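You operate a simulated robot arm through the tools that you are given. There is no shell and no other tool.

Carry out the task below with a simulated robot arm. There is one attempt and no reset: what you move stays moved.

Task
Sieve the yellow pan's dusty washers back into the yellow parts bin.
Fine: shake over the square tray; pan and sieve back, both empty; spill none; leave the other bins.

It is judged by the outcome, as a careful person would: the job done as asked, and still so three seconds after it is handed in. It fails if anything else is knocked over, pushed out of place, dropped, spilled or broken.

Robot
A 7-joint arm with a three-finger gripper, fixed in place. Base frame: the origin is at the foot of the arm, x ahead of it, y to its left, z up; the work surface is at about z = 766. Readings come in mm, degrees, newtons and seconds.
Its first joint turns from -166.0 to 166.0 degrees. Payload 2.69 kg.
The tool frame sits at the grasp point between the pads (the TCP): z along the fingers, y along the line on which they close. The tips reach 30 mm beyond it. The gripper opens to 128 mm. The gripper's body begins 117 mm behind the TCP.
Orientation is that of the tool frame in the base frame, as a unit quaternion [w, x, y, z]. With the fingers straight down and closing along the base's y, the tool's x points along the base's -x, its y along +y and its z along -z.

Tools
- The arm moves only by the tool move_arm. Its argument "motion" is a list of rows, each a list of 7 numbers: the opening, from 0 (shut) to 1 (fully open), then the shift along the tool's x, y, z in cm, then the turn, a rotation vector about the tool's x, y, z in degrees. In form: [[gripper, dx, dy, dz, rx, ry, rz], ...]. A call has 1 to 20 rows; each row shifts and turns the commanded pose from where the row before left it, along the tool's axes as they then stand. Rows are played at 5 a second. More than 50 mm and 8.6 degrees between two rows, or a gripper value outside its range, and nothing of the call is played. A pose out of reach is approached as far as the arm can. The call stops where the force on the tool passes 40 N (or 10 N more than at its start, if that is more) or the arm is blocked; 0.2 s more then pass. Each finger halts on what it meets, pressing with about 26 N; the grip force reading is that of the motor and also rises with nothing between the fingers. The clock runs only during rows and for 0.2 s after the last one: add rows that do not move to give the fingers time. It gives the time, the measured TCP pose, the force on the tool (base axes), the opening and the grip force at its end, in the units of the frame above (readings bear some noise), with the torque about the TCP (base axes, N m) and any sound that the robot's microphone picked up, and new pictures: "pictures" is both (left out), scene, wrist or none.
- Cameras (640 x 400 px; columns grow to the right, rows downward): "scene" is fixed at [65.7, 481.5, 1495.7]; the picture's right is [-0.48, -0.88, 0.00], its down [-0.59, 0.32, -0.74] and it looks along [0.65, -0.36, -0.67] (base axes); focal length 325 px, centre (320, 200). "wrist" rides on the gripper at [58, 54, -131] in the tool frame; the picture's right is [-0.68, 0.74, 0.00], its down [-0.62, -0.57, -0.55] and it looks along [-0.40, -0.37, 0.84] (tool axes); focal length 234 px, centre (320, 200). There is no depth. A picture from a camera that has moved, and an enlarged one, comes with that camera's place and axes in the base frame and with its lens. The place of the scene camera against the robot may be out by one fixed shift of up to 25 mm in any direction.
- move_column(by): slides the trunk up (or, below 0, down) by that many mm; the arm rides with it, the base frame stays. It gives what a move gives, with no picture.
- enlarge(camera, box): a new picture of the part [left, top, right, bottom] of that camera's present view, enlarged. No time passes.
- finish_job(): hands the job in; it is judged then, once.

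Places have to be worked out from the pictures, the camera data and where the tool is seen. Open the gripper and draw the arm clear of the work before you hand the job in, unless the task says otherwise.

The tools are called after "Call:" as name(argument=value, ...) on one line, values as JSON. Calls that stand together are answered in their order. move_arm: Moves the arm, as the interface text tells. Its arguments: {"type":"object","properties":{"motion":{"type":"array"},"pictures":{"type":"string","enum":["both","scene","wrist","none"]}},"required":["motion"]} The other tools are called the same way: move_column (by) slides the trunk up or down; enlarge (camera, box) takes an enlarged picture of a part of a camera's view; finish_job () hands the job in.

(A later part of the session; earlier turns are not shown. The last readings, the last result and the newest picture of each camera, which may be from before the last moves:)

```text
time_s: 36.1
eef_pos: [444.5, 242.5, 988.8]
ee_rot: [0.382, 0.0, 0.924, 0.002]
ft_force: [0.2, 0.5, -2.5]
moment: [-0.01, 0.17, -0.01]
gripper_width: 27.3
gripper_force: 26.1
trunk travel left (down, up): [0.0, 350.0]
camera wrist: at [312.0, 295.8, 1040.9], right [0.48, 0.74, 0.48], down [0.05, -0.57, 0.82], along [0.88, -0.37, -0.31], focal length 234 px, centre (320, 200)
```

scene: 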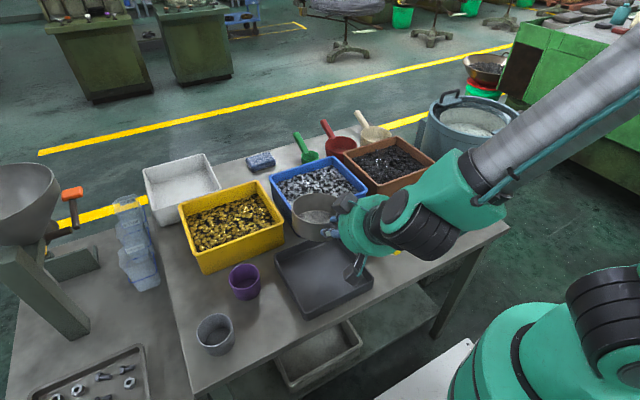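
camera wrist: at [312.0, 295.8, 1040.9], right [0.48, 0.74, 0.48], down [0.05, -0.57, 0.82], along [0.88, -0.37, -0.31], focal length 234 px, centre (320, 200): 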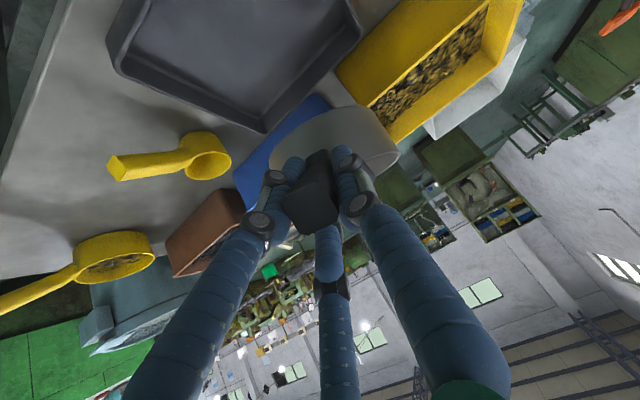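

Now pitch up by 16° in place and look whether the sieve becomes level.

Call:
move_arm(motion=[[0, 0, 0, 0, 0, -5.3, 0], [0, 0, 0, 0, 0, -5.3, 0], [0, 0, 0, 0, 0, -5.3, 0], [0, 0, 0, 0, 0, 0, 0]])

Call:
enlarge(camera="scene", box=[260, 160, 440, 272])

Call:
enlarge(camera="wrist", box=[80, 0, 440, 225])

```text
time_s: 37.1
eef_pos: [444.3, 243.0, 989.6]
ee_rot: [0.506, 0.0, 0.863, 0.001]
ft_force: [-0.5, 0.3, -2.5]
moment: [0.0, 0.21, -0.01]
gripper_width: 27.3
gripper_force: 26.2
trunk travel left (down, up): [0.0, 350.0]
camera wrist: at [302.7, 295.5, 1001.6], right [0.33, 0.74, 0.59], down [-0.18, -0.57, 0.8], along [0.93, -0.37, -0.06], focal length 234 px, centre (320, 200)
```

scene: 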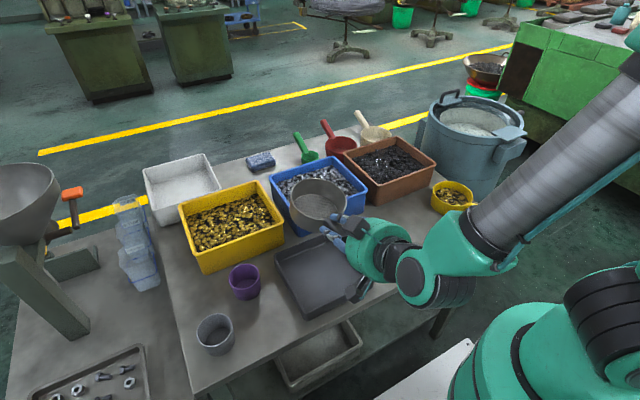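
wrist: 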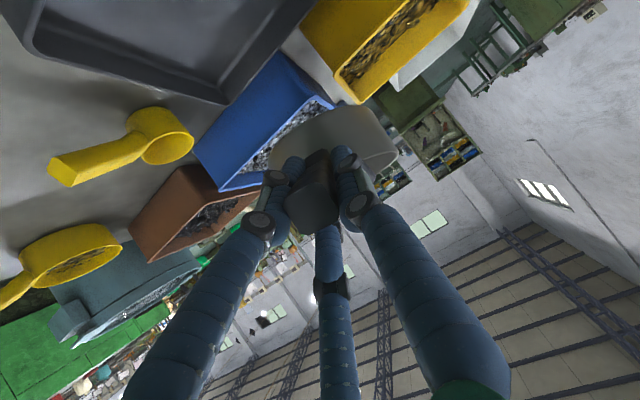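

```text
3.56 times, centred on (350, 216) of scene
camera zoom: at [65.7, 481.5, 1495.7], right [-0.48, -0.88, 0.0], down [-0.59, 0.32, -0.74], along [0.65, -0.36, -0.67], focal length 1155 px, centre (213, 143)
```

zoom: 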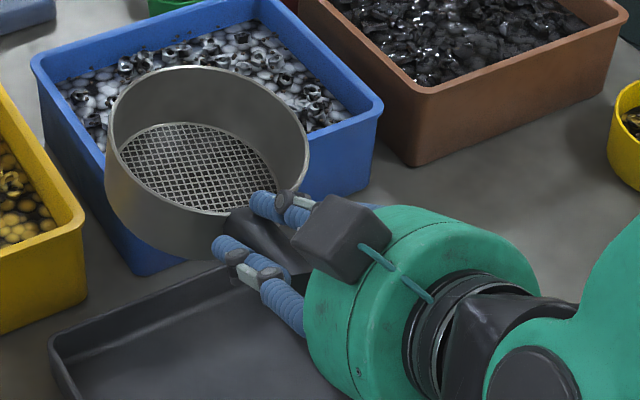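

```text
1.78 times, centred on (260, 112) of wrist
camera zoom: at [302.7, 295.5, 1001.6], right [0.33, 0.74, 0.59], down [-0.18, -0.57, 0.8], along [0.93, -0.37, -0.06], focal length 416 px, centre (427, 356)
```

zoom: 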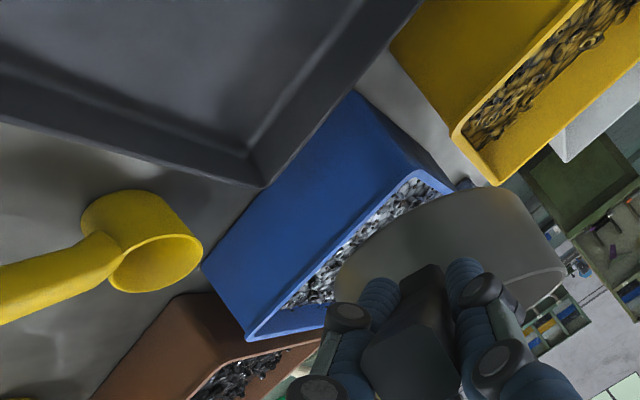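

I need to judge the sieve's level more exactly; enlarging the sieve itself.

Call:
enlarge(camera="scene", box=[280, 165, 380, 240])

Call:
enlarge(camera="wrist", box=[240, 80, 420, 220])

```text
5.33 times, centred on (330, 202) of scene
camera zoom: at [65.7, 481.5, 1495.7], right [-0.48, -0.88, 0.0], down [-0.59, 0.32, -0.74], along [0.65, -0.36, -0.67], focal length 1733 px, centre (267, 187)
```

zoom: 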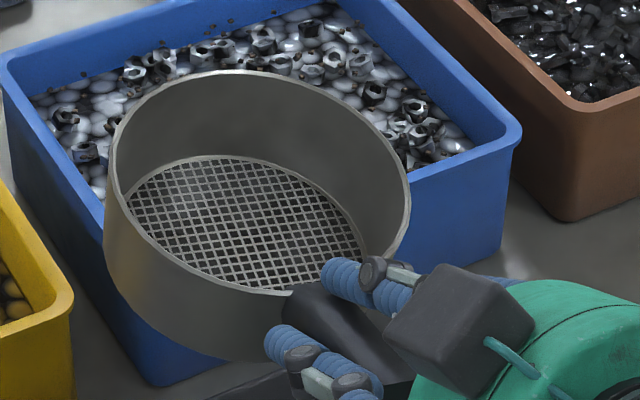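

```text
2.86 times, centred on (330, 150) of wrist
camera zoom: at [302.7, 295.5, 1001.6], right [0.33, 0.74, 0.59], down [-0.18, -0.57, 0.8], along [0.93, -0.37, -0.06], focal length 669 px, centre (291, 343)
```

zoom: 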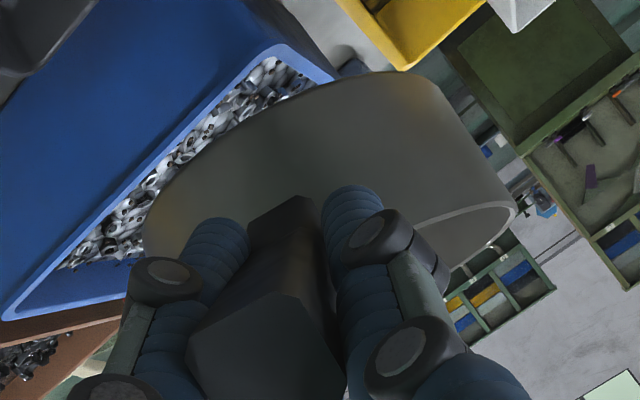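

From the rim ellipse I judge the sieve nose-up ~8° and rolled ~8° toward −y. I'll correct both in the tool and look again.

Call:
move_arm(motion=[[0, 0, 0, 0, 2.08, 0, -3.71], [0, 0, 0, 0, 2.08, 0, -3.71], [0, 0, 0, 0, 0, 4, 0], [0, 0, 0, 0, 0, 4, 0], [0, 0, 0, 0, 0, 0, 0]], pictures="none")

Call:
enlarge(camera="scene", box=[280, 165, 380, 240])

Call:
enlarge(camera="scene", box=[220, 140, 440, 340])

```text
time_s: 38.3
eef_pos: [444.6, 243.3, 989.1]
ee_rot: [0.443, -0.033, 0.894, -0.065]
ft_force: [-0.1, -0.9, -2.2]
moment: [0.03, 0.25, 0.0]
gripper_width: 27.2
gripper_force: 25.5
trunk travel left (down, up): [0.0, 350.0]
```

```text
5.33 times, centred on (330, 202) of scene
camera zoom: at [65.7, 481.5, 1495.7], right [-0.48, -0.88, 0.0], down [-0.59, 0.32, -0.74], along [0.65, -0.36, -0.67], focal length 1733 px, centre (267, 187)
```

zoom: 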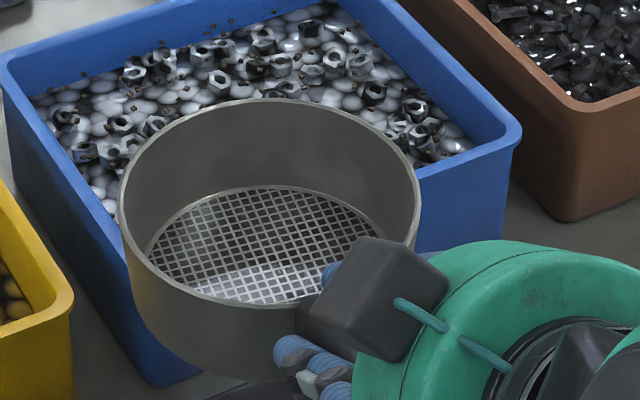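

```text
2.00 times, centred on (330, 240) of scene
camera zoom: at [65.7, 481.5, 1495.7], right [-0.48, -0.88, 0.0], down [-0.59, 0.32, -0.74], along [0.65, -0.36, -0.67], focal length 650 px, centre (300, 120)
```

zoom: 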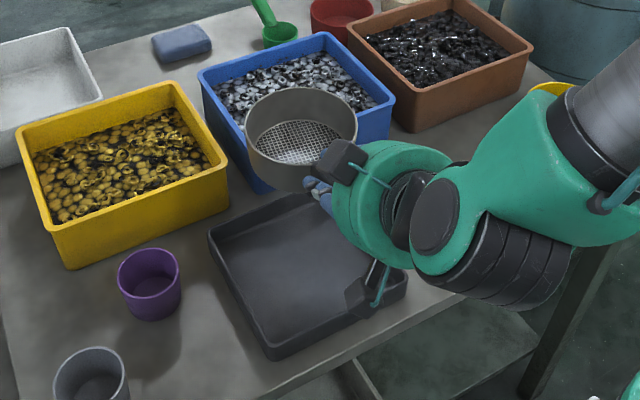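

The sieve is now level. I'll yaw it −15° (so its handle lies toward the free left front), shift it over the tray centre and come down to z≈930.

Call:
move_arm(motion=[[0, 0, 0, 0, 5.9, 1.1, 4.5], [0, 0, 0, 0, 5.9, 1.1, 4.5], [0, 2.7, 1.49, -0.61, 0, 0, 0], [0, 2.7, 1.49, -0.61, 0, 0, 0], [0, 2.7, 1.49, -0.61, 0, 0, 0], [0, 0, 0, 0, 0, 0, 0]])

Call:
enlarge(camera="scene", box=[230, 200, 430, 340])

```text
time_s: 39.7
eef_pos: [393.9, 296.9, 928.7]
ee_rot: [0.43, 0.083, 0.89, -0.121]
ft_force: [0.2, -0.1, -2.3]
moment: [0.1, 0.16, -0.01]
gripper_width: 27.1
gripper_force: 26.5
trunk travel left (down, up): [0.0, 350.0]
camera wrist: at [273.7, 387.9, 954.1], right [0.6, 0.67, 0.43], down [-0.17, -0.41, 0.9], along [0.78, -0.61, -0.13], focal length 234 px, centre (320, 200)
```

scene: 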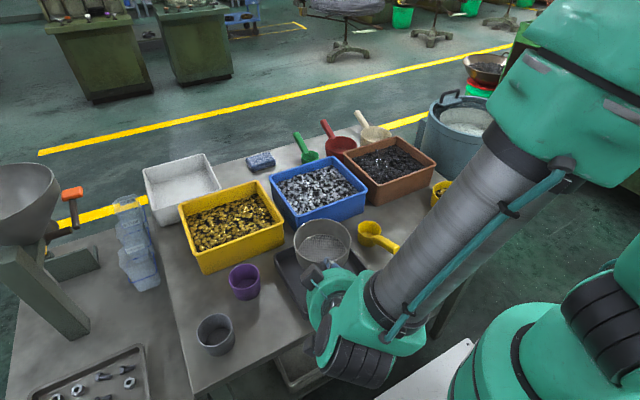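
wrist: 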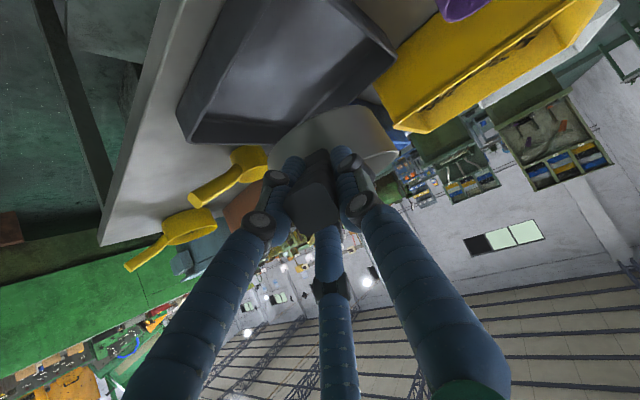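

```text
2.86 times, centred on (330, 270) of scene
camera zoom: at [65.7, 481.5, 1495.7], right [-0.48, -0.88, 0.0], down [-0.59, 0.32, -0.74], along [0.65, -0.36, -0.67], focal length 928 px, centre (291, 0)
```

zoom: 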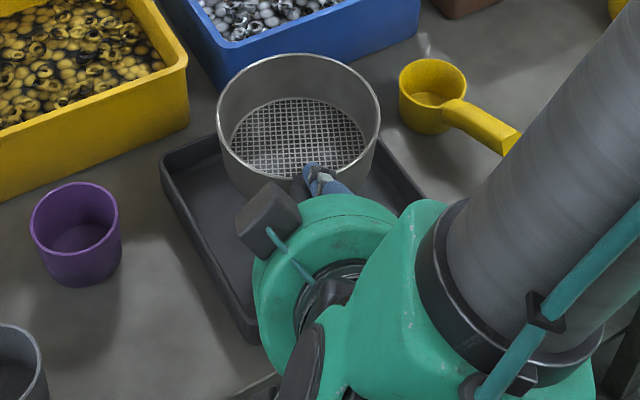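

The sieve's centre is right over the tray centre in the scene picture. Lowering straight down, 58 mm first.

Call:
move_arm(motion=[[0, 1.155, 0.212, 0.879, 0, 0, 0], [0, 1.155, 0.212, 0.879, 0, 0, 0], [0, 1.155, 0.212, 0.879, 0, 0, 0], [0, 1.155, 0.212, 0.879, 0, 0, 0], [0, 0, 0, 0, 0, 0, 0]], pictures="none")

Call:
enlarge(camera="scene", box=[230, 200, 430, 340])

```text
time_s: 40.9
eef_pos: [393.5, 293.9, 870.3]
ee_rot: [0.43, 0.084, 0.89, -0.123]
ft_force: [-0.3, -0.2, -2.7]
moment: [0.09, 0.17, -0.02]
gripper_width: 27.0
gripper_force: 25.7
trunk travel left (down, up): [0.0, 350.0]
```

```text
2.86 times, centred on (330, 270) of scene
camera zoom: at [65.7, 481.5, 1495.7], right [-0.48, -0.88, 0.0], down [-0.59, 0.32, -0.74], along [0.65, -0.36, -0.67], focal length 928 px, centre (291, 0)
```

zoom: 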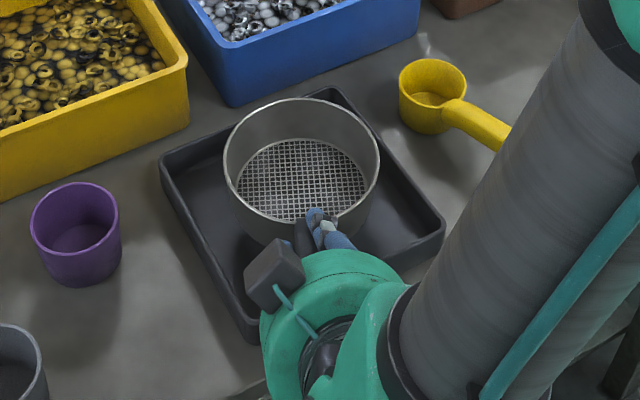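

Still centred; bottom is about 10 mm above the tray's rim. Lowering the rest slowly and watching the force.

Call:
move_arm(motion=[[0, 0.628, 0.115, 0.478, 0, 0, 0], [0, 0.628, 0.115, 0.478, 0, 0, 0], [0, 0.628, 0.115, 0.478, 0, 0, 0], [0, 0.471, 0.086, 0.359, 0, 0, 0], [0, 0, 0, 0, 0, 0, 0]], pictures="none")

Call:
enlarge(camera="scene", box=[230, 200, 430, 340])

```text
time_s: 42.1
eef_pos: [393.0, 294.9, 840.0]
ee_rot: [0.431, 0.084, 0.89, -0.122]
ft_force: [-0.1, 0.0, -2.5]
moment: [0.05, 0.18, 0.03]
gripper_width: 27.1
gripper_force: 25.7
trunk travel left (down, up): [0.0, 350.0]
```

```text
2.86 times, centred on (330, 270) of scene
camera zoom: at [65.7, 481.5, 1495.7], right [-0.48, -0.88, 0.0], down [-0.59, 0.32, -0.74], along [0.65, -0.36, -0.67], focal length 928 px, centre (291, 0)
```

zoom: 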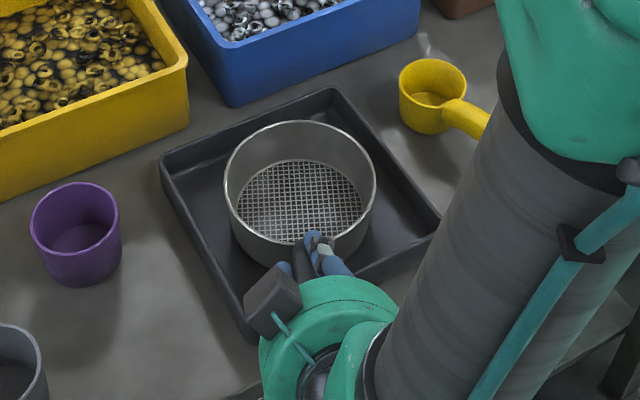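

Sieve is inside the tray and not touching yet. Continuing in 4 mm steps.

Call:
move_arm(motion=[[0, 0.314, 0.058, 0.239, 0, 0, 0], [0, 0.236, 0.043, 0.179, 0, 0, 0], [0, 0, 0, 0, 0, 0, 0]], pictures="none")

```text
time_s: 42.9
eef_pos: [393.4, 295.9, 836.2]
ee_rot: [0.433, 0.085, 0.889, -0.122]
ft_force: [-2.2, -3.7, 18.6]
moment: [-0.46, -0.41, -0.05]
gripper_width: 27.2
gripper_force: 25.9
trunk travel left (down, up): [0.0, 350.0]
stopped in row 3: the force on the tool passed its limit at 41 N (the readings are from after the stop); the commanded pose is now the measured one
```

The sieve is on the tray floor. I'll ease off the pressure by ~1.5 mm and open just slightly so the fingers don't brush the tray's rim.

Call:
move_arm(motion=[[0, -0.118, -0.022, -0.09, 0, 0, 0], [0.28, 0, 0, 0, 0, 0, 0], [0.28, 0, 0, 0, 0, 0, 0], [0.28, 0, 0, 0, 0, 0, 0]])

Call:
enlarge(camera="scene", box=[250, 210, 390, 320])

Call:
enlarge(camera="wrist", box=[180, 60, 440, 230])

```text
time_s: 43.9
eef_pos: [393.6, 295.7, 835.0]
ee_rot: [0.432, 0.084, 0.89, -0.122]
ft_force: [-0.5, 0.1, 0.6]
moment: [0.01, 0.01, 0.04]
gripper_width: 36.8
gripper_force: 0.1
trunk travel left (down, up): [0.0, 350.0]
camera wrist: at [274.0, 386.4, 860.2], right [0.6, 0.67, 0.43], down [-0.18, -0.41, 0.89], along [0.78, -0.61, -0.13], focal length 234 px, centre (320, 200)
```

scene: 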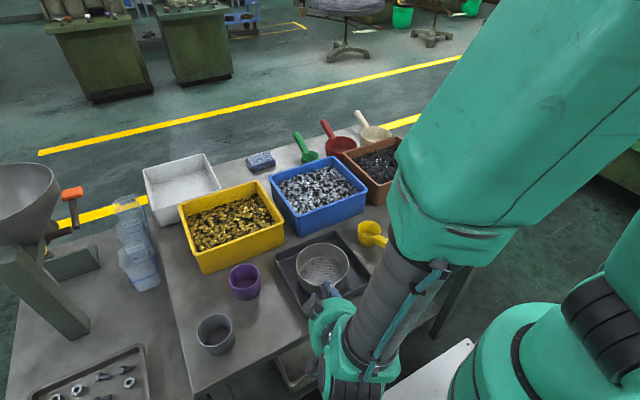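
wrist: 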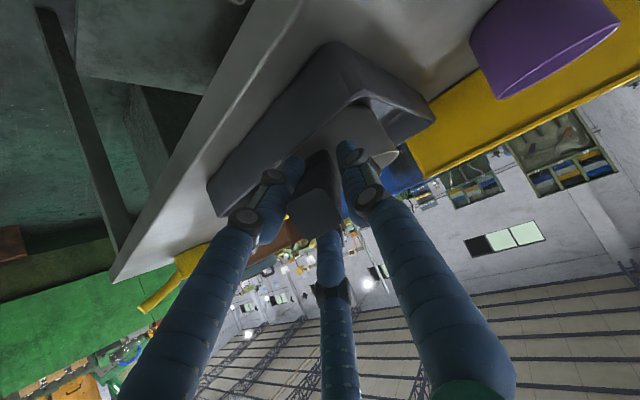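

```text
3.64 times, centred on (320, 265) of scene
camera zoom: at [65.7, 481.5, 1495.7], right [-0.48, -0.88, 0.0], down [-0.59, 0.32, -0.74], along [0.65, -0.36, -0.67], focal length 1181 px, centre (320, -36)
```

zoom: 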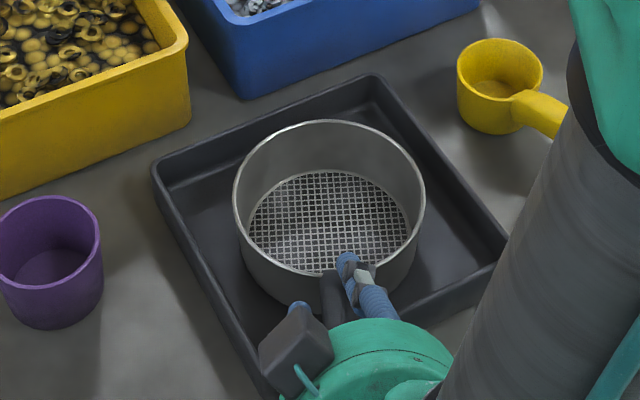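

```text
2.35 times, centred on (310, 145) of wrist
camera zoom: at [274.0, 386.4, 860.2], right [0.6, 0.67, 0.43], down [-0.18, -0.41, 0.89], along [0.78, -0.61, -0.13], focal length 551 px, centre (344, 329)
```

zoom: 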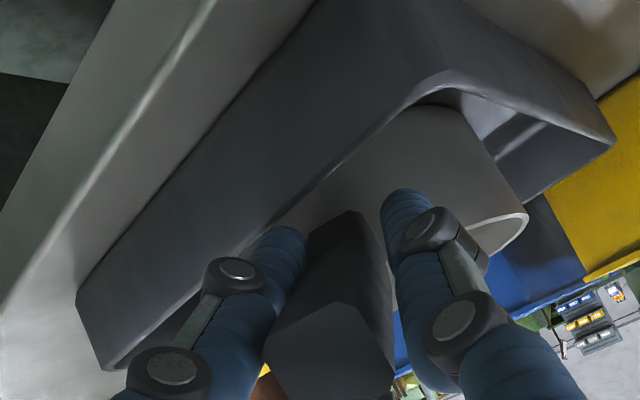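

The sieve stands free in the tray. I'll withdraw the fingers back along the handle's slope, then rise.

Call:
move_arm(motion=[[0.28, 0.2, 0.126, -0.969, 0, 0, 0], [0.28, 0.2, 0.126, -0.969, 0, 0, 0], [0.3, 0.2, 0.126, -0.969, 0, 0, 0], [0.3, 0.2, 0.126, -0.969, 0, 0, 0], [0.3, 0, 0, 0, 0, 0, 0]])

```text
time_s: 45.1
eef_pos: [361.1, 312.3, 851.7]
ee_rot: [0.431, 0.084, 0.89, -0.122]
ft_force: [0.0, -0.4, 0.1]
moment: [0.02, -0.01, 0.03]
gripper_width: 38.5
gripper_force: 0.0
trunk travel left (down, up): [0.0, 350.0]
camera wrist: at [241.9, 403.5, 877.1], right [0.6, 0.67, 0.43], down [-0.18, -0.41, 0.89], along [0.78, -0.61, -0.13], focal length 234 px, centre (320, 200)
```

scene: 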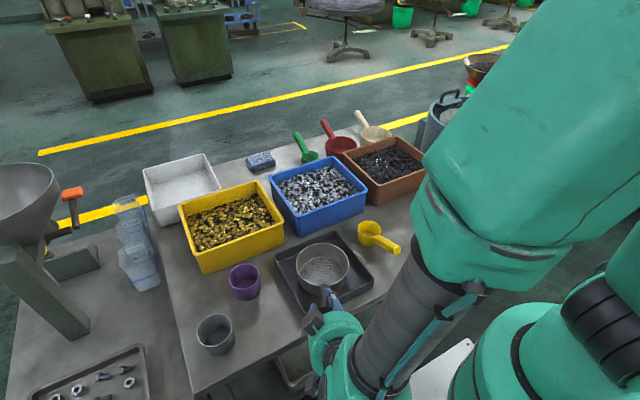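
wrist: 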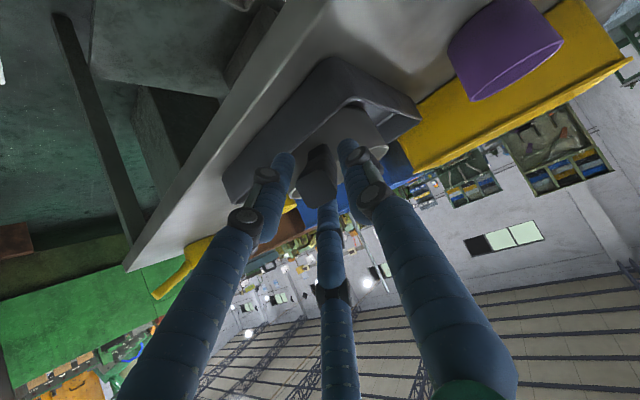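

Continuing back past the handle's end, then up.

Call:
move_arm(motion=[[0.3, 0.2, 0.126, -0.969, 0, 0, 0], [0.3, 0.2, 0.126, -0.969, 0, 0, 0], [0.3, 0.2, 0.126, -0.969, 0, 0, 0], [0.3, 0.2, 0.126, -0.969, 0, 0, 0], [0.3, -2.36, -0.43, -1.79, 0, 0, 0], [0.3, -2.36, -0.43, -1.79, 0, 0, 0], [0.3, -2.36, -0.43, -1.79, 0, 0, 0], [0.3, -2.36, -0.43, -1.79, 0, 0, 0], [0.3, 0, 0, 0, 0, 0, 0]])

```text
time_s: 47.0
eef_pos: [326.7, 290.4, 909.1]
ee_rot: [0.416, 0.044, 0.882, -0.217]
ft_force: [0.6, 0.9, -0.5]
moment: [0.01, -0.01, -0.03]
gripper_width: 38.3
gripper_force: 0.1
trunk travel left (down, up): [0.0, 350.0]
stopped in row 9: the arm was blocked; the commanded pose is now the measured one
camera wrist: at [209.3, 387.0, 919.9], right [0.63, 0.73, 0.26], down [-0.14, -0.22, 0.97], along [0.76, -0.64, -0.04], focal length 234 px, centre (320, 200)
```

scene: 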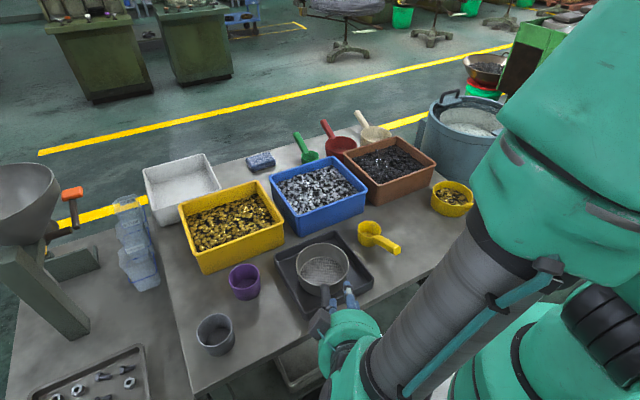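
wrist: 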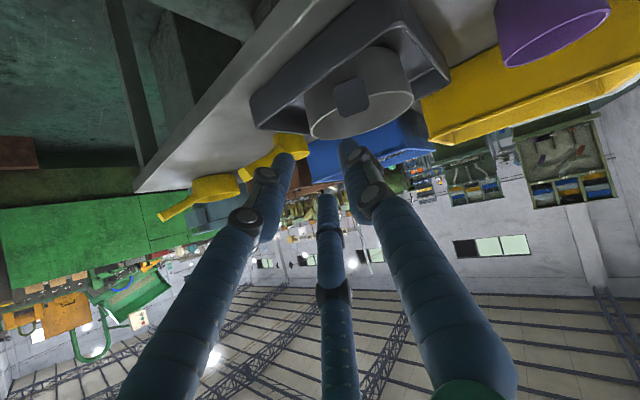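

Blocked again close to the base (the arm meets its own limits there), but the fingers are already above the sieve's handle and nothing moved. I'll go up and forward, away from the base.

Call:
move_arm(motion=[[0.3, -1.94, -0.2, 0.06, 0, 0, 0], [0.3, -1.94, -0.2, 0.06, 0, 0, 0], [0.3, -1.94, -0.2, 0.06, 0, 0, 0], [0.3, -1.94, -0.2, 0.06, 0, 0, 0], [0.3, 0, 0, 0, 0, 0, 0]])

```text
time_s: 48.2
eef_pos: [375.7, 278.8, 954.7]
ee_rot: [0.411, 0.04, 0.88, -0.234]
ft_force: [0.1, 0.1, -0.1]
moment: [0.02, -0.03, 0.03]
gripper_width: 38.4
gripper_force: 0.1
trunk travel left (down, up): [0.0, 350.0]
camera wrist: at [260.0, 377.2, 963.3], right [0.64, 0.74, 0.22], down [-0.13, -0.18, 0.98], along [0.76, -0.65, -0.02], focal length 234 px, centre (320, 200)
```

scene: 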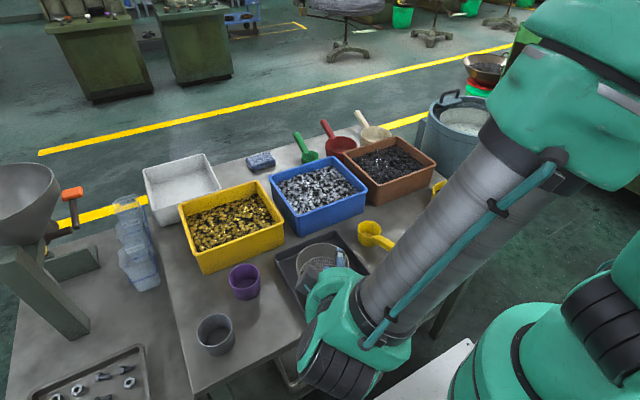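
wrist: 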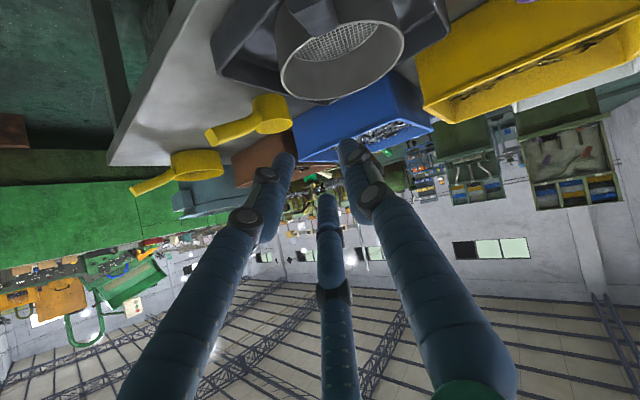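

Clear. I'll move outward, turn the tool back to yaw 0 with ~48° pitch, and travel right at x≈460 toward the pan, well above everything.

Call:
move_arm(motion=[[0.3, -2.11, -1.28, 2.52, 0, 0, 0], [0.3, -2.11, -1.28, 2.52, 0, 0, 0], [0.3, -2.11, -1.28, 2.52, 0, 0, 0], [0.4, 0, 0, 0, -6.65, 0.5, 1.7], [0.4, 0, 0, 0, -6.65, 0.5, 1.7], [0.4, 0, 0, 0, -6.65, 0.5, 1.7], [0.4, 0, 0, 0, -6.65, 0.5, 1.7], [0.4, 0, 0, 0, 0, 0, 0]], pictures="none")

Call:
move_arm(motion=[[0.4, 0, -4.4, 0, 0, 0, 0], [0.4, 0, -4.4, 0, 0, 0, 0], [0.4, 0, -4.4, 0, 0, 0, 0], [0.4, 0, -4.4, 0, 0, 0, 0], [0.4, 0, -4.4, 0, 0, 0, 0], [0.4, 0, 0, 0, 0, 0, 0]], pictures="scene")

```text
time_s: 50.0
eef_pos: [461.6, 233.5, 992.1]
ee_rot: [0.413, 0.003, 0.91, 0.024]
ft_force: [-0.8, 0.2, 0.3]
moment: [0.01, -0.06, 0.03]
gripper_width: 51.3
gripper_force: 0.1
trunk travel left (down, up): [0.0, 350.0]
```

```text
time_s: 51.4
eef_pos: [463.6, 12.9, 980.9]
ee_rot: [0.413, 0.004, 0.911, 0.022]
ft_force: [0.2, 0.3, 0.2]
moment: [-0.01, 0.02, -0.05]
gripper_width: 51.3
gripper_force: 0.0
trunk travel left (down, up): [0.0, 350.0]
```

scene: 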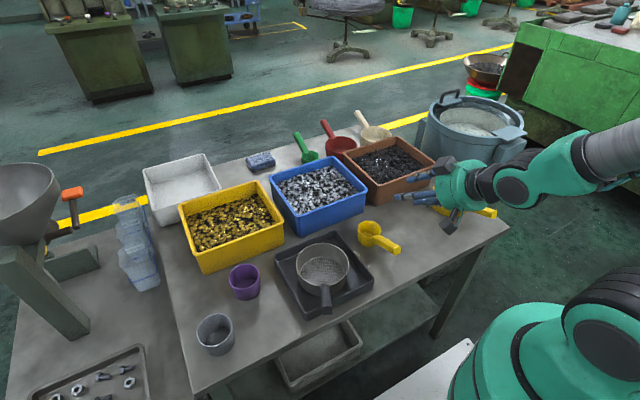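

The sieve stands nicely in the tray. Continuing to above the pan's handle and pitching to ~60° so the fingers line up with it.

Call:
move_arm(motion=[[0.4, 0.53, -4.33, -0.07, 0, 0, 0], [0.4, 0.53, -4.33, -0.07, 0, 0, 0], [0.4, 0.53, -4.33, -0.07, 0, 0, 0], [0.4, 0.53, -4.33, -0.07, 0, 0, 0], [0.4, 0.53, -4.33, -0.07, 0, 0, 0], [0.4, 0.53, -4.33, -0.07, 0, 0, 0], [0.4, 0, 0, 0, 0.98, -5.6, -0.83], [0.4, 0, 0, 0, 0.98, -5.6, -0.83], [0.4, 0, 0, 0, 0, 0, 0]])

```text
time_s: 53.4
eef_pos: [443.8, -245.0, 947.5]
ee_rot: [0.5, -0.001, 0.866, 0.0]
ft_force: [-0.4, -0.2, -0.3]
moment: [-0.04, -0.02, 0.01]
gripper_width: 51.3
gripper_force: 0.0
trunk travel left (down, up): [0.0, 350.0]
camera wrist: at [301.1, -192.5, 963.4], right [0.34, 0.74, 0.59], down [-0.17, -0.56, 0.81], along [0.93, -0.37, -0.07], focal length 234 px, centre (320, 200)
```

scene: 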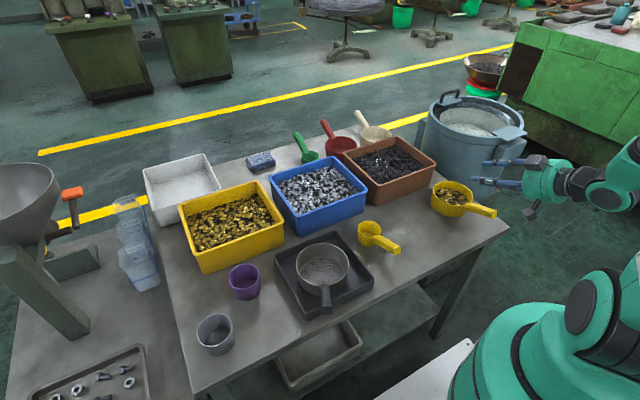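
wrist: 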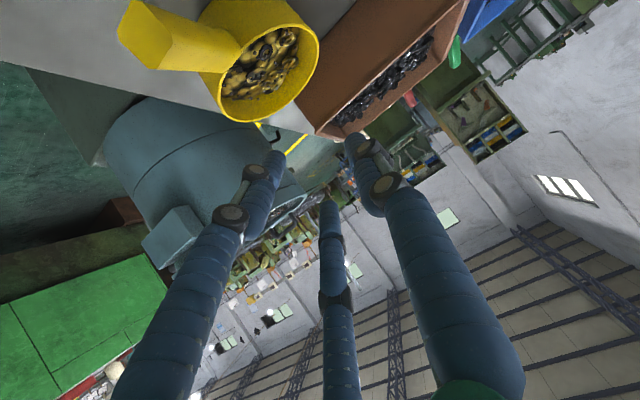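

Pitch −60° is reached here. Enlarging to measure the pan's handle against the fingers.

Call:
enlarge(camera="wrist", box=[100, 0, 340, 150])

```text
2.67 times, centred on (220, 75) of wrist
camera zoom: at [301.1, -192.5, 963.4], right [0.34, 0.74, 0.59], down [-0.17, -0.56, 0.81], along [0.93, -0.37, -0.07], focal length 624 px, centre (587, 533)
```

zoom: 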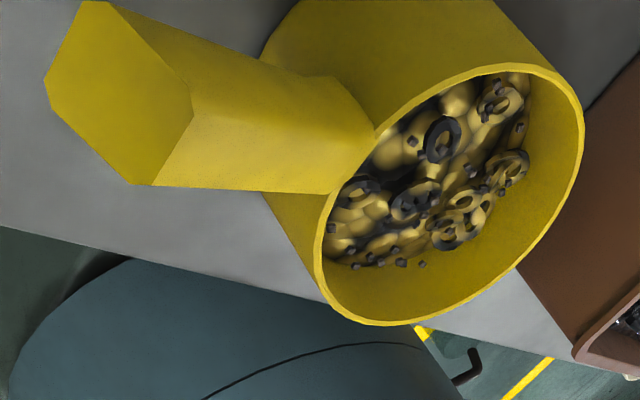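

The pan's handle runs straight along −x at y≈−250, from (386, z 848) to (470, z 815). I'll step down toward (428, −250, 870) and check the arm still follows.

Call:
move_arm(motion=[[0.5, 1.87, -0.125, 0.615, 0, 0, 0], [0.5, 1.87, -0.125, 0.615, 0, 0, 0], [0.5, 1.87, -0.125, 0.615, 0, 0, 0], [0.5, 1.87, -0.125, 0.615, 0, 0, 0], [0.5, 0, 0, 0, 0, 0, 0]])

```text
time_s: 54.6
eef_pos: [426.8, -250.3, 871.7]
ee_rot: [0.5, 0.0, 0.866, 0.0]
ft_force: [-0.3, -0.5, 0.4]
moment: [0.0, 0.01, -0.05]
gripper_width: 63.8
gripper_force: 0.1
trunk travel left (down, up): [0.0, 350.0]
camera wrist: at [284.5, -198.3, 887.1], right [0.34, 0.74, 0.59], down [-0.17, -0.57, 0.81], along [0.93, -0.37, -0.07], focal length 234 px, centre (320, 200)
```

scene: 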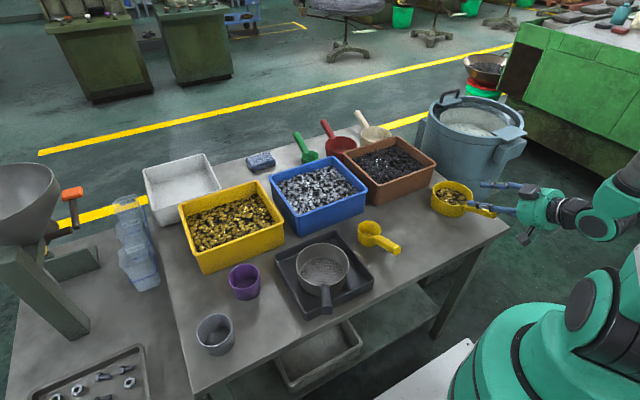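
wrist: 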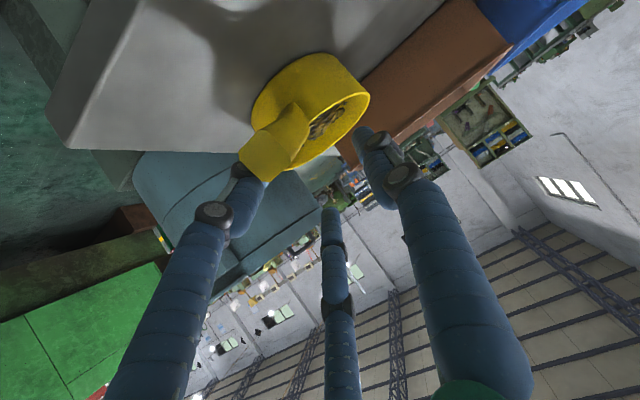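

Still following well. I'll open a bit wider, offset 6 mm to the right so the lower finger passes the handle, descend to z≈831, then re-centre.

Call:
move_arm(motion=[[0.6, -0.05, -0.6, 0.09, 0, 0, 0], [0.6, 1.155, 0, 0.667, 0, 0, 0], [0.6, 1.155, 0, 0.667, 0, 0, 0], [0.6, 1.155, 0, 0.667, 0, 0, 0], [0.6, 0, 0, 0, 0, 0, 0]])

Call:
enlarge(camera="wrist", box=[180, 60, 440, 240])

```text
time_s: 55.8
eef_pos: [427.1, -256.4, 831.1]
ee_rot: [0.5, 0.0, 0.866, 0.0]
ft_force: [-0.2, 1.3, 0.8]
moment: [0.03, 0.05, 0.01]
gripper_width: 76.8
gripper_force: 0.1
trunk travel left (down, up): [0.0, 350.0]
camera wrist: at [285.4, -203.1, 846.4], right [0.34, 0.74, 0.59], down [-0.17, -0.57, 0.81], along [0.93, -0.37, -0.07], focal length 234 px, centre (320, 200)
```

scene: 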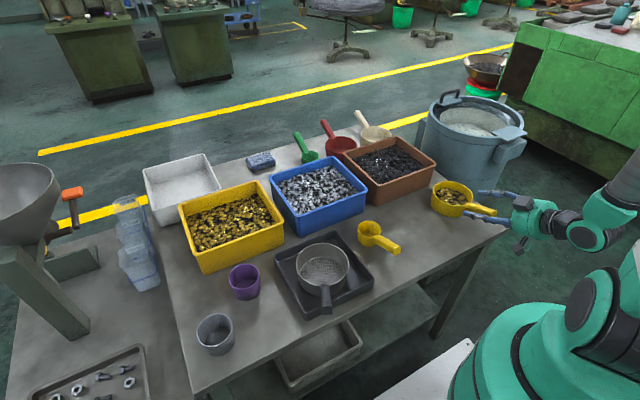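
wrist: 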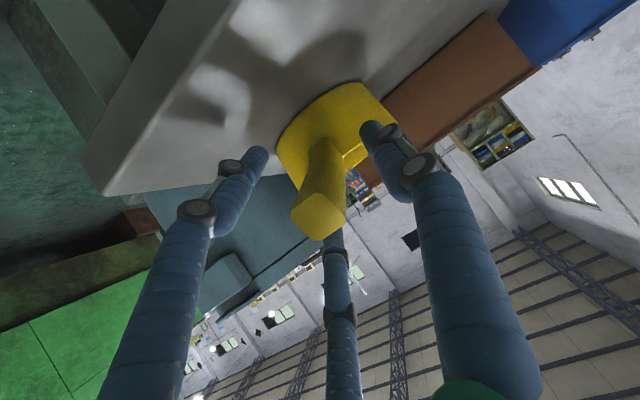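

```text
2.22 times, centred on (310, 150) of wrist
camera zoom: at [285.4, -203.1, 846.4], right [0.34, 0.74, 0.59], down [-0.17, -0.57, 0.81], along [0.93, -0.37, -0.07], focal length 520 px, centre (342, 311)
```

zoom: 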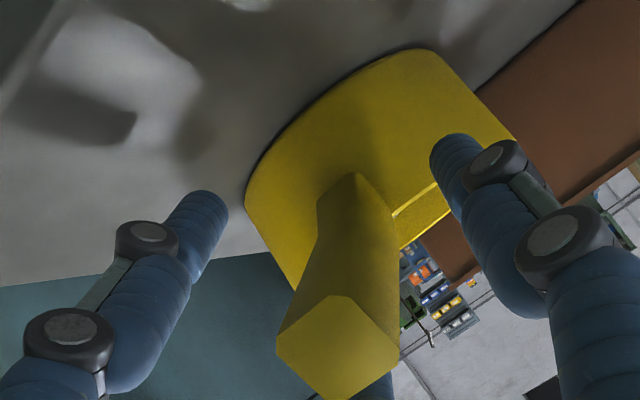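

The handle lies centred and parallel between the fingers. Shifting 8 mm left, 2 mm down, and closing.

Call:
move_arm(motion=[[0.6, 0.17, 0.8, 0.1, 0, 0, 0], [0.6, 0, 0, 0, 0, 0, 0], [0.4, 0, 0, 0, 0, 0, 0], [0.3, 0, 0, 0, 0, 0, 0], [0.2, 0, 0, 0, 0, 0, 0], [0, 0, 0, 0, 0, 0, 0], [0, 0, 0, 0, 0, 0, 0], [0, 0, 0, 0, 0, 0, 0]])

Call:
enlarge(camera="scene", box=[400, 160, 560, 260])

```text
time_s: 57.6
eef_pos: [426.6, -248.4, 830.3]
ee_rot: [0.501, 0.0, 0.865, 0.0]
ft_force: [4.5, -2.3, 9.9]
moment: [-0.05, -0.77, -0.11]
gripper_width: 26.5
gripper_force: 26.4
trunk travel left (down, up): [0.0, 350.0]
camera wrist: at [285.3, -196.0, 844.4], right [0.34, 0.74, 0.59], down [-0.17, -0.56, 0.81], along [0.93, -0.37, -0.07], focal length 234 px, centre (320, 200)
```

scene: 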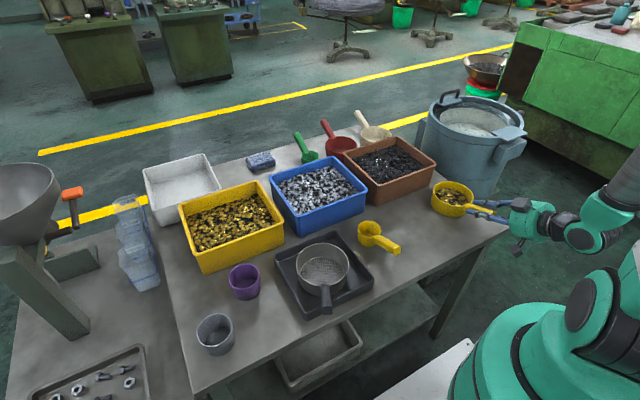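
wrist: 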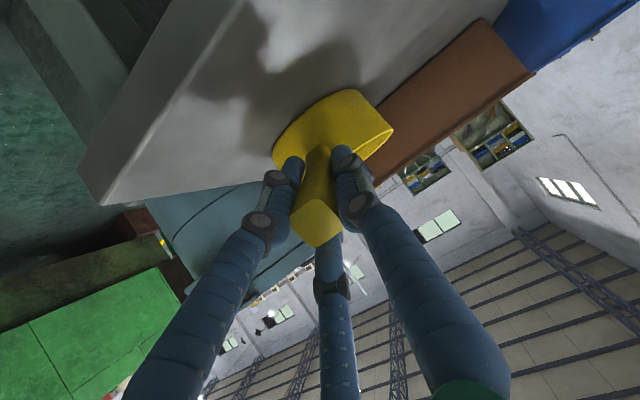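

```text
4.00 times, centred on (480, 210) of scene
camera zoom: at [65.7, 481.5, 1495.7], right [-0.48, -0.88, 0.0], down [-0.59, 0.32, -0.74], along [0.65, -0.36, -0.67], focal length 1299 px, centre (-320, 160)
```

zoom: 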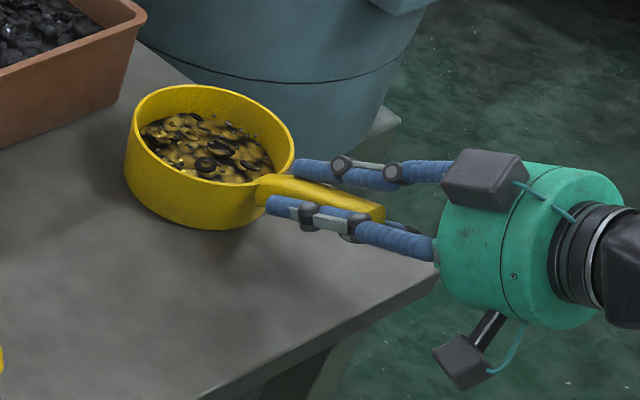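

Gripped at 26.5 mm, the same width as the stable aligned grip. Lifting slowly 20 mm and checking the level.

Call:
move_arm(motion=[[0, -0.433, 0, -0.25, 0, 0, 0], [0, -0.433, 0, -0.25, 0, 0, 0], [0, -0.433, 0, -0.25, 0, 0, 0], [0, -0.433, 0, -0.25, 0, 0, 0], [0, 0, 0, 0, 0, 0, 0]])

Call:
enlarge(camera="scene", box=[400, 160, 560, 260])

```text
time_s: 58.8
eef_pos: [427.7, -248.4, 850.1]
ee_rot: [0.5, 0.0, 0.866, 0.0]
ft_force: [0.3, -0.7, -3.3]
moment: [-0.01, 0.33, 0.03]
gripper_width: 24.9
gripper_force: 26.6
trunk travel left (down, up): [0.0, 350.0]
camera wrist: at [285.8, -195.5, 864.1], right [0.34, 0.74, 0.59], down [-0.17, -0.57, 0.81], along [0.93, -0.37, -0.07], focal length 234 px, centre (320, 200)
```

scene: 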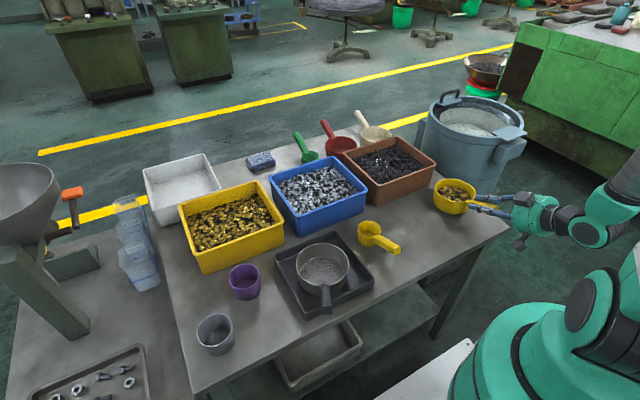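
wrist: 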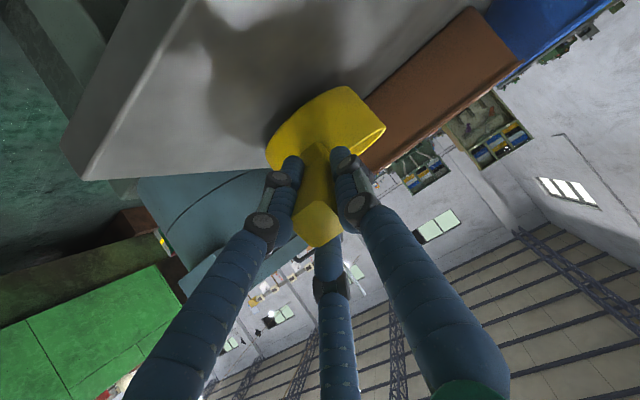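

```text
4.00 times, centred on (480, 210) of scene
camera zoom: at [65.7, 481.5, 1495.7], right [-0.48, -0.88, 0.0], down [-0.59, 0.32, -0.74], along [0.65, -0.36, -0.67], focal length 1299 px, centre (-320, 160)
```

zoom: 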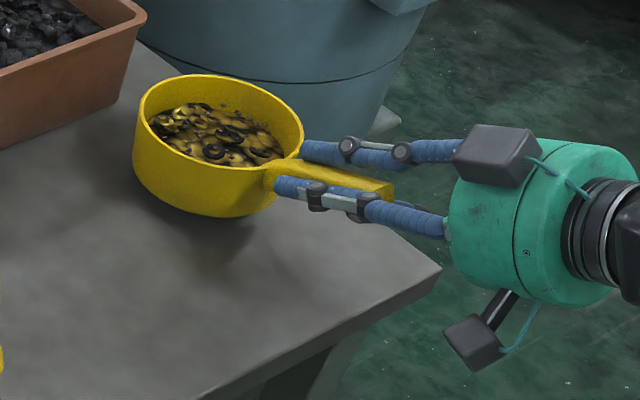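

The pan is up and level (about 3.3 N). I'll raise it gently to z≈980 before carrying it across.

Call:
move_arm(motion=[[0, -0.8, 0, -0.46, 0, 0, 0], [0, -1.61, 0, -0.93, 0, 0, 0], [0, -1.61, 0, -0.93, 0, 0, 0], [0, -1.61, 0, -0.93, 0, 0, 0], [0, -1.61, 0, -0.93, 0, 0, 0], [0, -1.61, 0, -0.93, 0, 0, 0], [0, -1.61, 0, -0.93, 0, 0, 0], [0, -0.8, 0, -0.46, 0, 0, 0], [0, 0, 0, 0, 0, 0, 0]], pictures="scene")

Call:
enlarge(camera="scene", box=[400, 110, 560, 210])

```text
time_s: 60.8
eef_pos: [427.5, -249.1, 979.6]
ee_rot: [0.5, 0.0, 0.866, 0.0]
ft_force: [0.4, -0.4, -3.4]
moment: [0.01, 0.33, -0.02]
gripper_width: 24.5
gripper_force: 26.3
trunk travel left (down, up): [0.0, 350.0]
```

scene: 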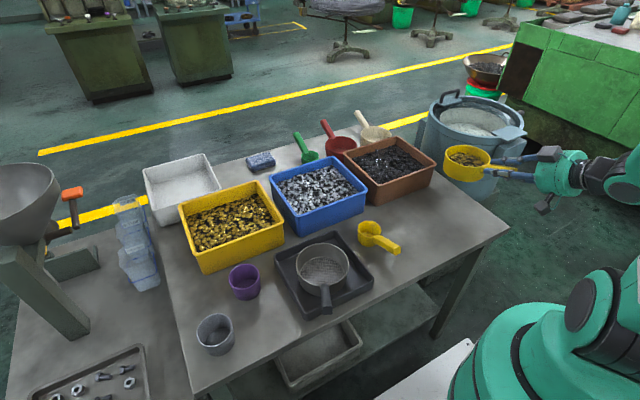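

```text
4.00 times, centred on (480, 160) of scene
camera zoom: at [65.7, 481.5, 1495.7], right [-0.48, -0.88, 0.0], down [-0.59, 0.32, -0.74], along [0.65, -0.36, -0.67], focal length 1299 px, centre (-320, 360)
```

zoom: 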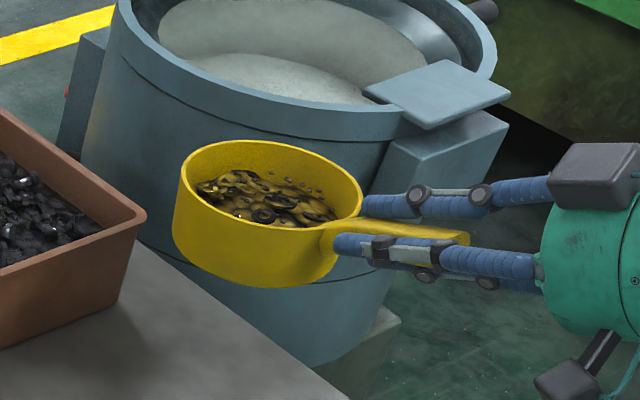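

The pan is level and steady. Carrying it left at this height toward (500, 60), with gentle starts and stops.

Call:
move_arm(motion=[[0, -0.18, 1.5, 0.31, 0, 0, 0], [0, -0.36, 2.9, 0.62, 0, 0, 0], [0, -0.36, 3.1, 0.62, 0, 0, 0], [0, -0.36, 3.1, 0.62, 0, 0, 0], [0, -0.36, 3.1, 0.62, 0, 0, 0], [0, -0.36, 3.1, 0.62, 0, 0, 0], [0, -0.36, 3.1, 0.62, 0, 0, 0], [0, -0.36, 3.1, 0.62, 0, 0, 0], [0, -0.36, 3.1, 0.62, 0, 0, 0], [0, -0.36, 2.9, 0.62, 0, 0, 0], [0, -0.18, 1.5, 0.31, 0, 0, 0], [0, 0, 0, 0, 0, 0, 0]], pictures="scene")

```text
time_s: 63.4
eef_pos: [500.4, 57.5, 978.6]
ee_rot: [0.5, 0.001, 0.866, -0.001]
ft_force: [-0.6, 0.5, -3.3]
moment: [0.0, 0.36, -0.01]
gripper_width: 24.5
gripper_force: 25.9
trunk travel left (down, up): [0.0, 350.0]
```

scene: 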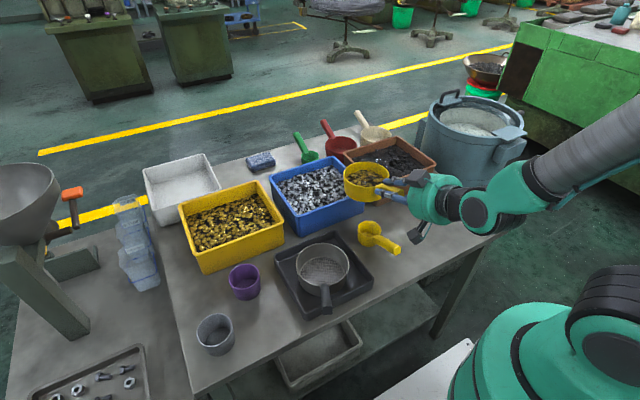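

Now yawing left about the vertical in place, 35° first (the pan stays level).

Call:
move_arm(motion=[[0, 0, 0, 0, -3.0, 0, -1.75], [0, 0, 0, 0, -5.45, 0, -3.15], [0, 0, 0, 0, -6.06, 0, -3.5], [0, 0, 0, 0, -6.06, 0, -3.5], [0, 0, 0, 0, -6.06, 0, -3.5], [0, 0, 0, 0, -3.6, 0, -2.1], [0, 0, 0, 0, 0, 0, 0]], pictures="scene")

```text
time_s: 65.0
eef_pos: [499.4, 56.5, 979.2]
ee_rot: [0.477, -0.259, 0.826, 0.149]
ft_force: [0.1, -0.9, -3.8]
moment: [-0.17, 0.25, -0.01]
gripper_width: 24.1
gripper_force: 26.5
trunk travel left (down, up): [0.0, 350.0]
```

scene: 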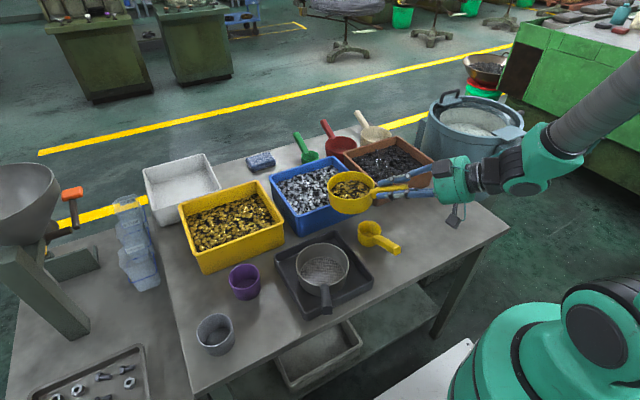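

35° done and pan still level. Another 35°.

Call:
move_arm(motion=[[0, 0, 0, 0, -3.0, 0, -1.75], [0, 0, 0, 0, -5.45, 0, -3.15], [0, 0, 0, 0, -6.06, 0, -3.5], [0, 0, 0, 0, -6.06, 0, -3.5], [0, 0, 0, 0, -6.06, 0, -3.5], [0, 0, 0, 0, -3.6, 0, -2.1], [0, 0, 0, 0, 0, 0, 0]], pictures="scene")

```text
time_s: 66.6
eef_pos: [500.6, 56.4, 979.0]
ee_rot: [0.41, -0.496, 0.71, 0.285]
ft_force: [0.1, -0.1, -3.3]
moment: [-0.32, 0.1, 0.03]
gripper_width: 24.1
gripper_force: 26.0
trunk travel left (down, up): [0.0, 350.0]
```

scene: 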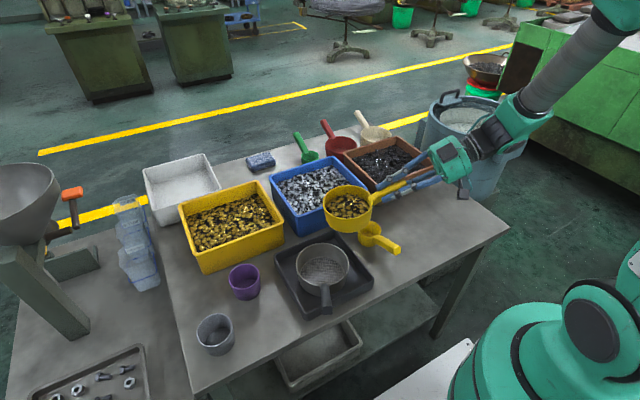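

Yaw of 70° reached. I'll check the pan's level and its place relative to the sieve.

Call:
enlarge(camera="scene", box=[290, 140, 450, 320])

Call:
enlarge(camera="scene", box=[310, 170, 390, 250])

```text
2.22 times, centred on (370, 230) of scene
camera zoom: at [65.7, 481.5, 1495.7], right [-0.48, -0.88, 0.0], down [-0.59, 0.32, -0.74], along [0.65, -0.36, -0.67], focal length 722 px, centre (209, 133)
```

zoom: 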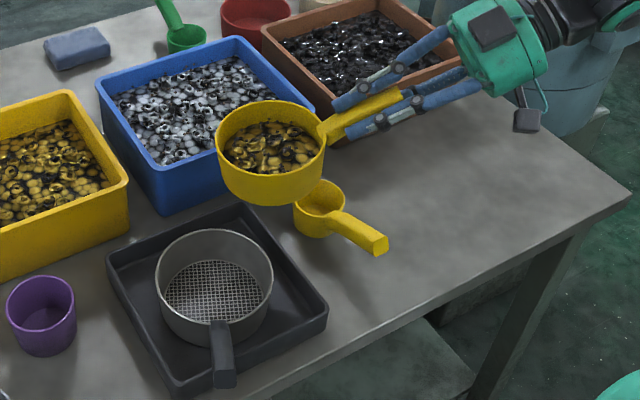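

```text
5.00 times, centred on (350, 210) of scene
camera zoom: at [65.7, 481.5, 1495.7], right [-0.48, -0.88, 0.0], down [-0.59, 0.32, -0.74], along [0.65, -0.36, -0.67], focal length 1624 px, centre (170, 150)
```

zoom: 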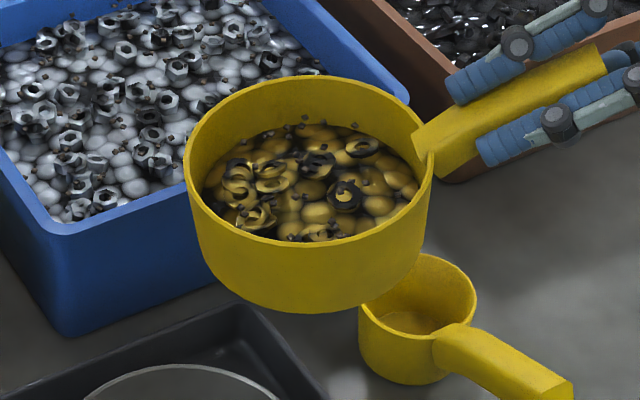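

The pan is level; contents well inside. I'll zoom on the sieve to fix its centre in the same camera frame.

Call:
enlarge(camera="scene", box=[265, 225, 385, 325])

```text
4.00 times, centred on (325, 275) of scene
camera zoom: at [65.7, 481.5, 1495.7], right [-0.48, -0.88, 0.0], down [-0.59, 0.32, -0.74], along [0.65, -0.36, -0.67], focal length 1299 px, centre (300, -100)
```

zoom: 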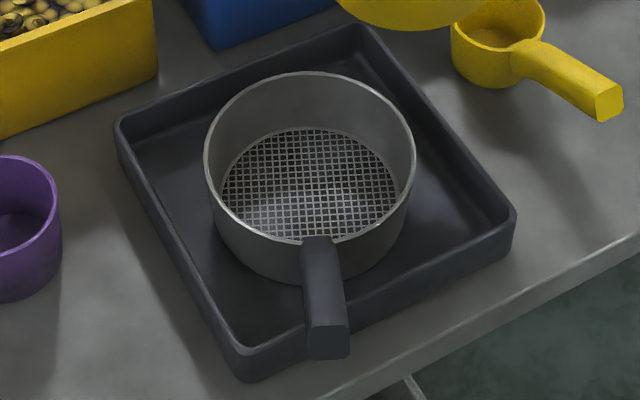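

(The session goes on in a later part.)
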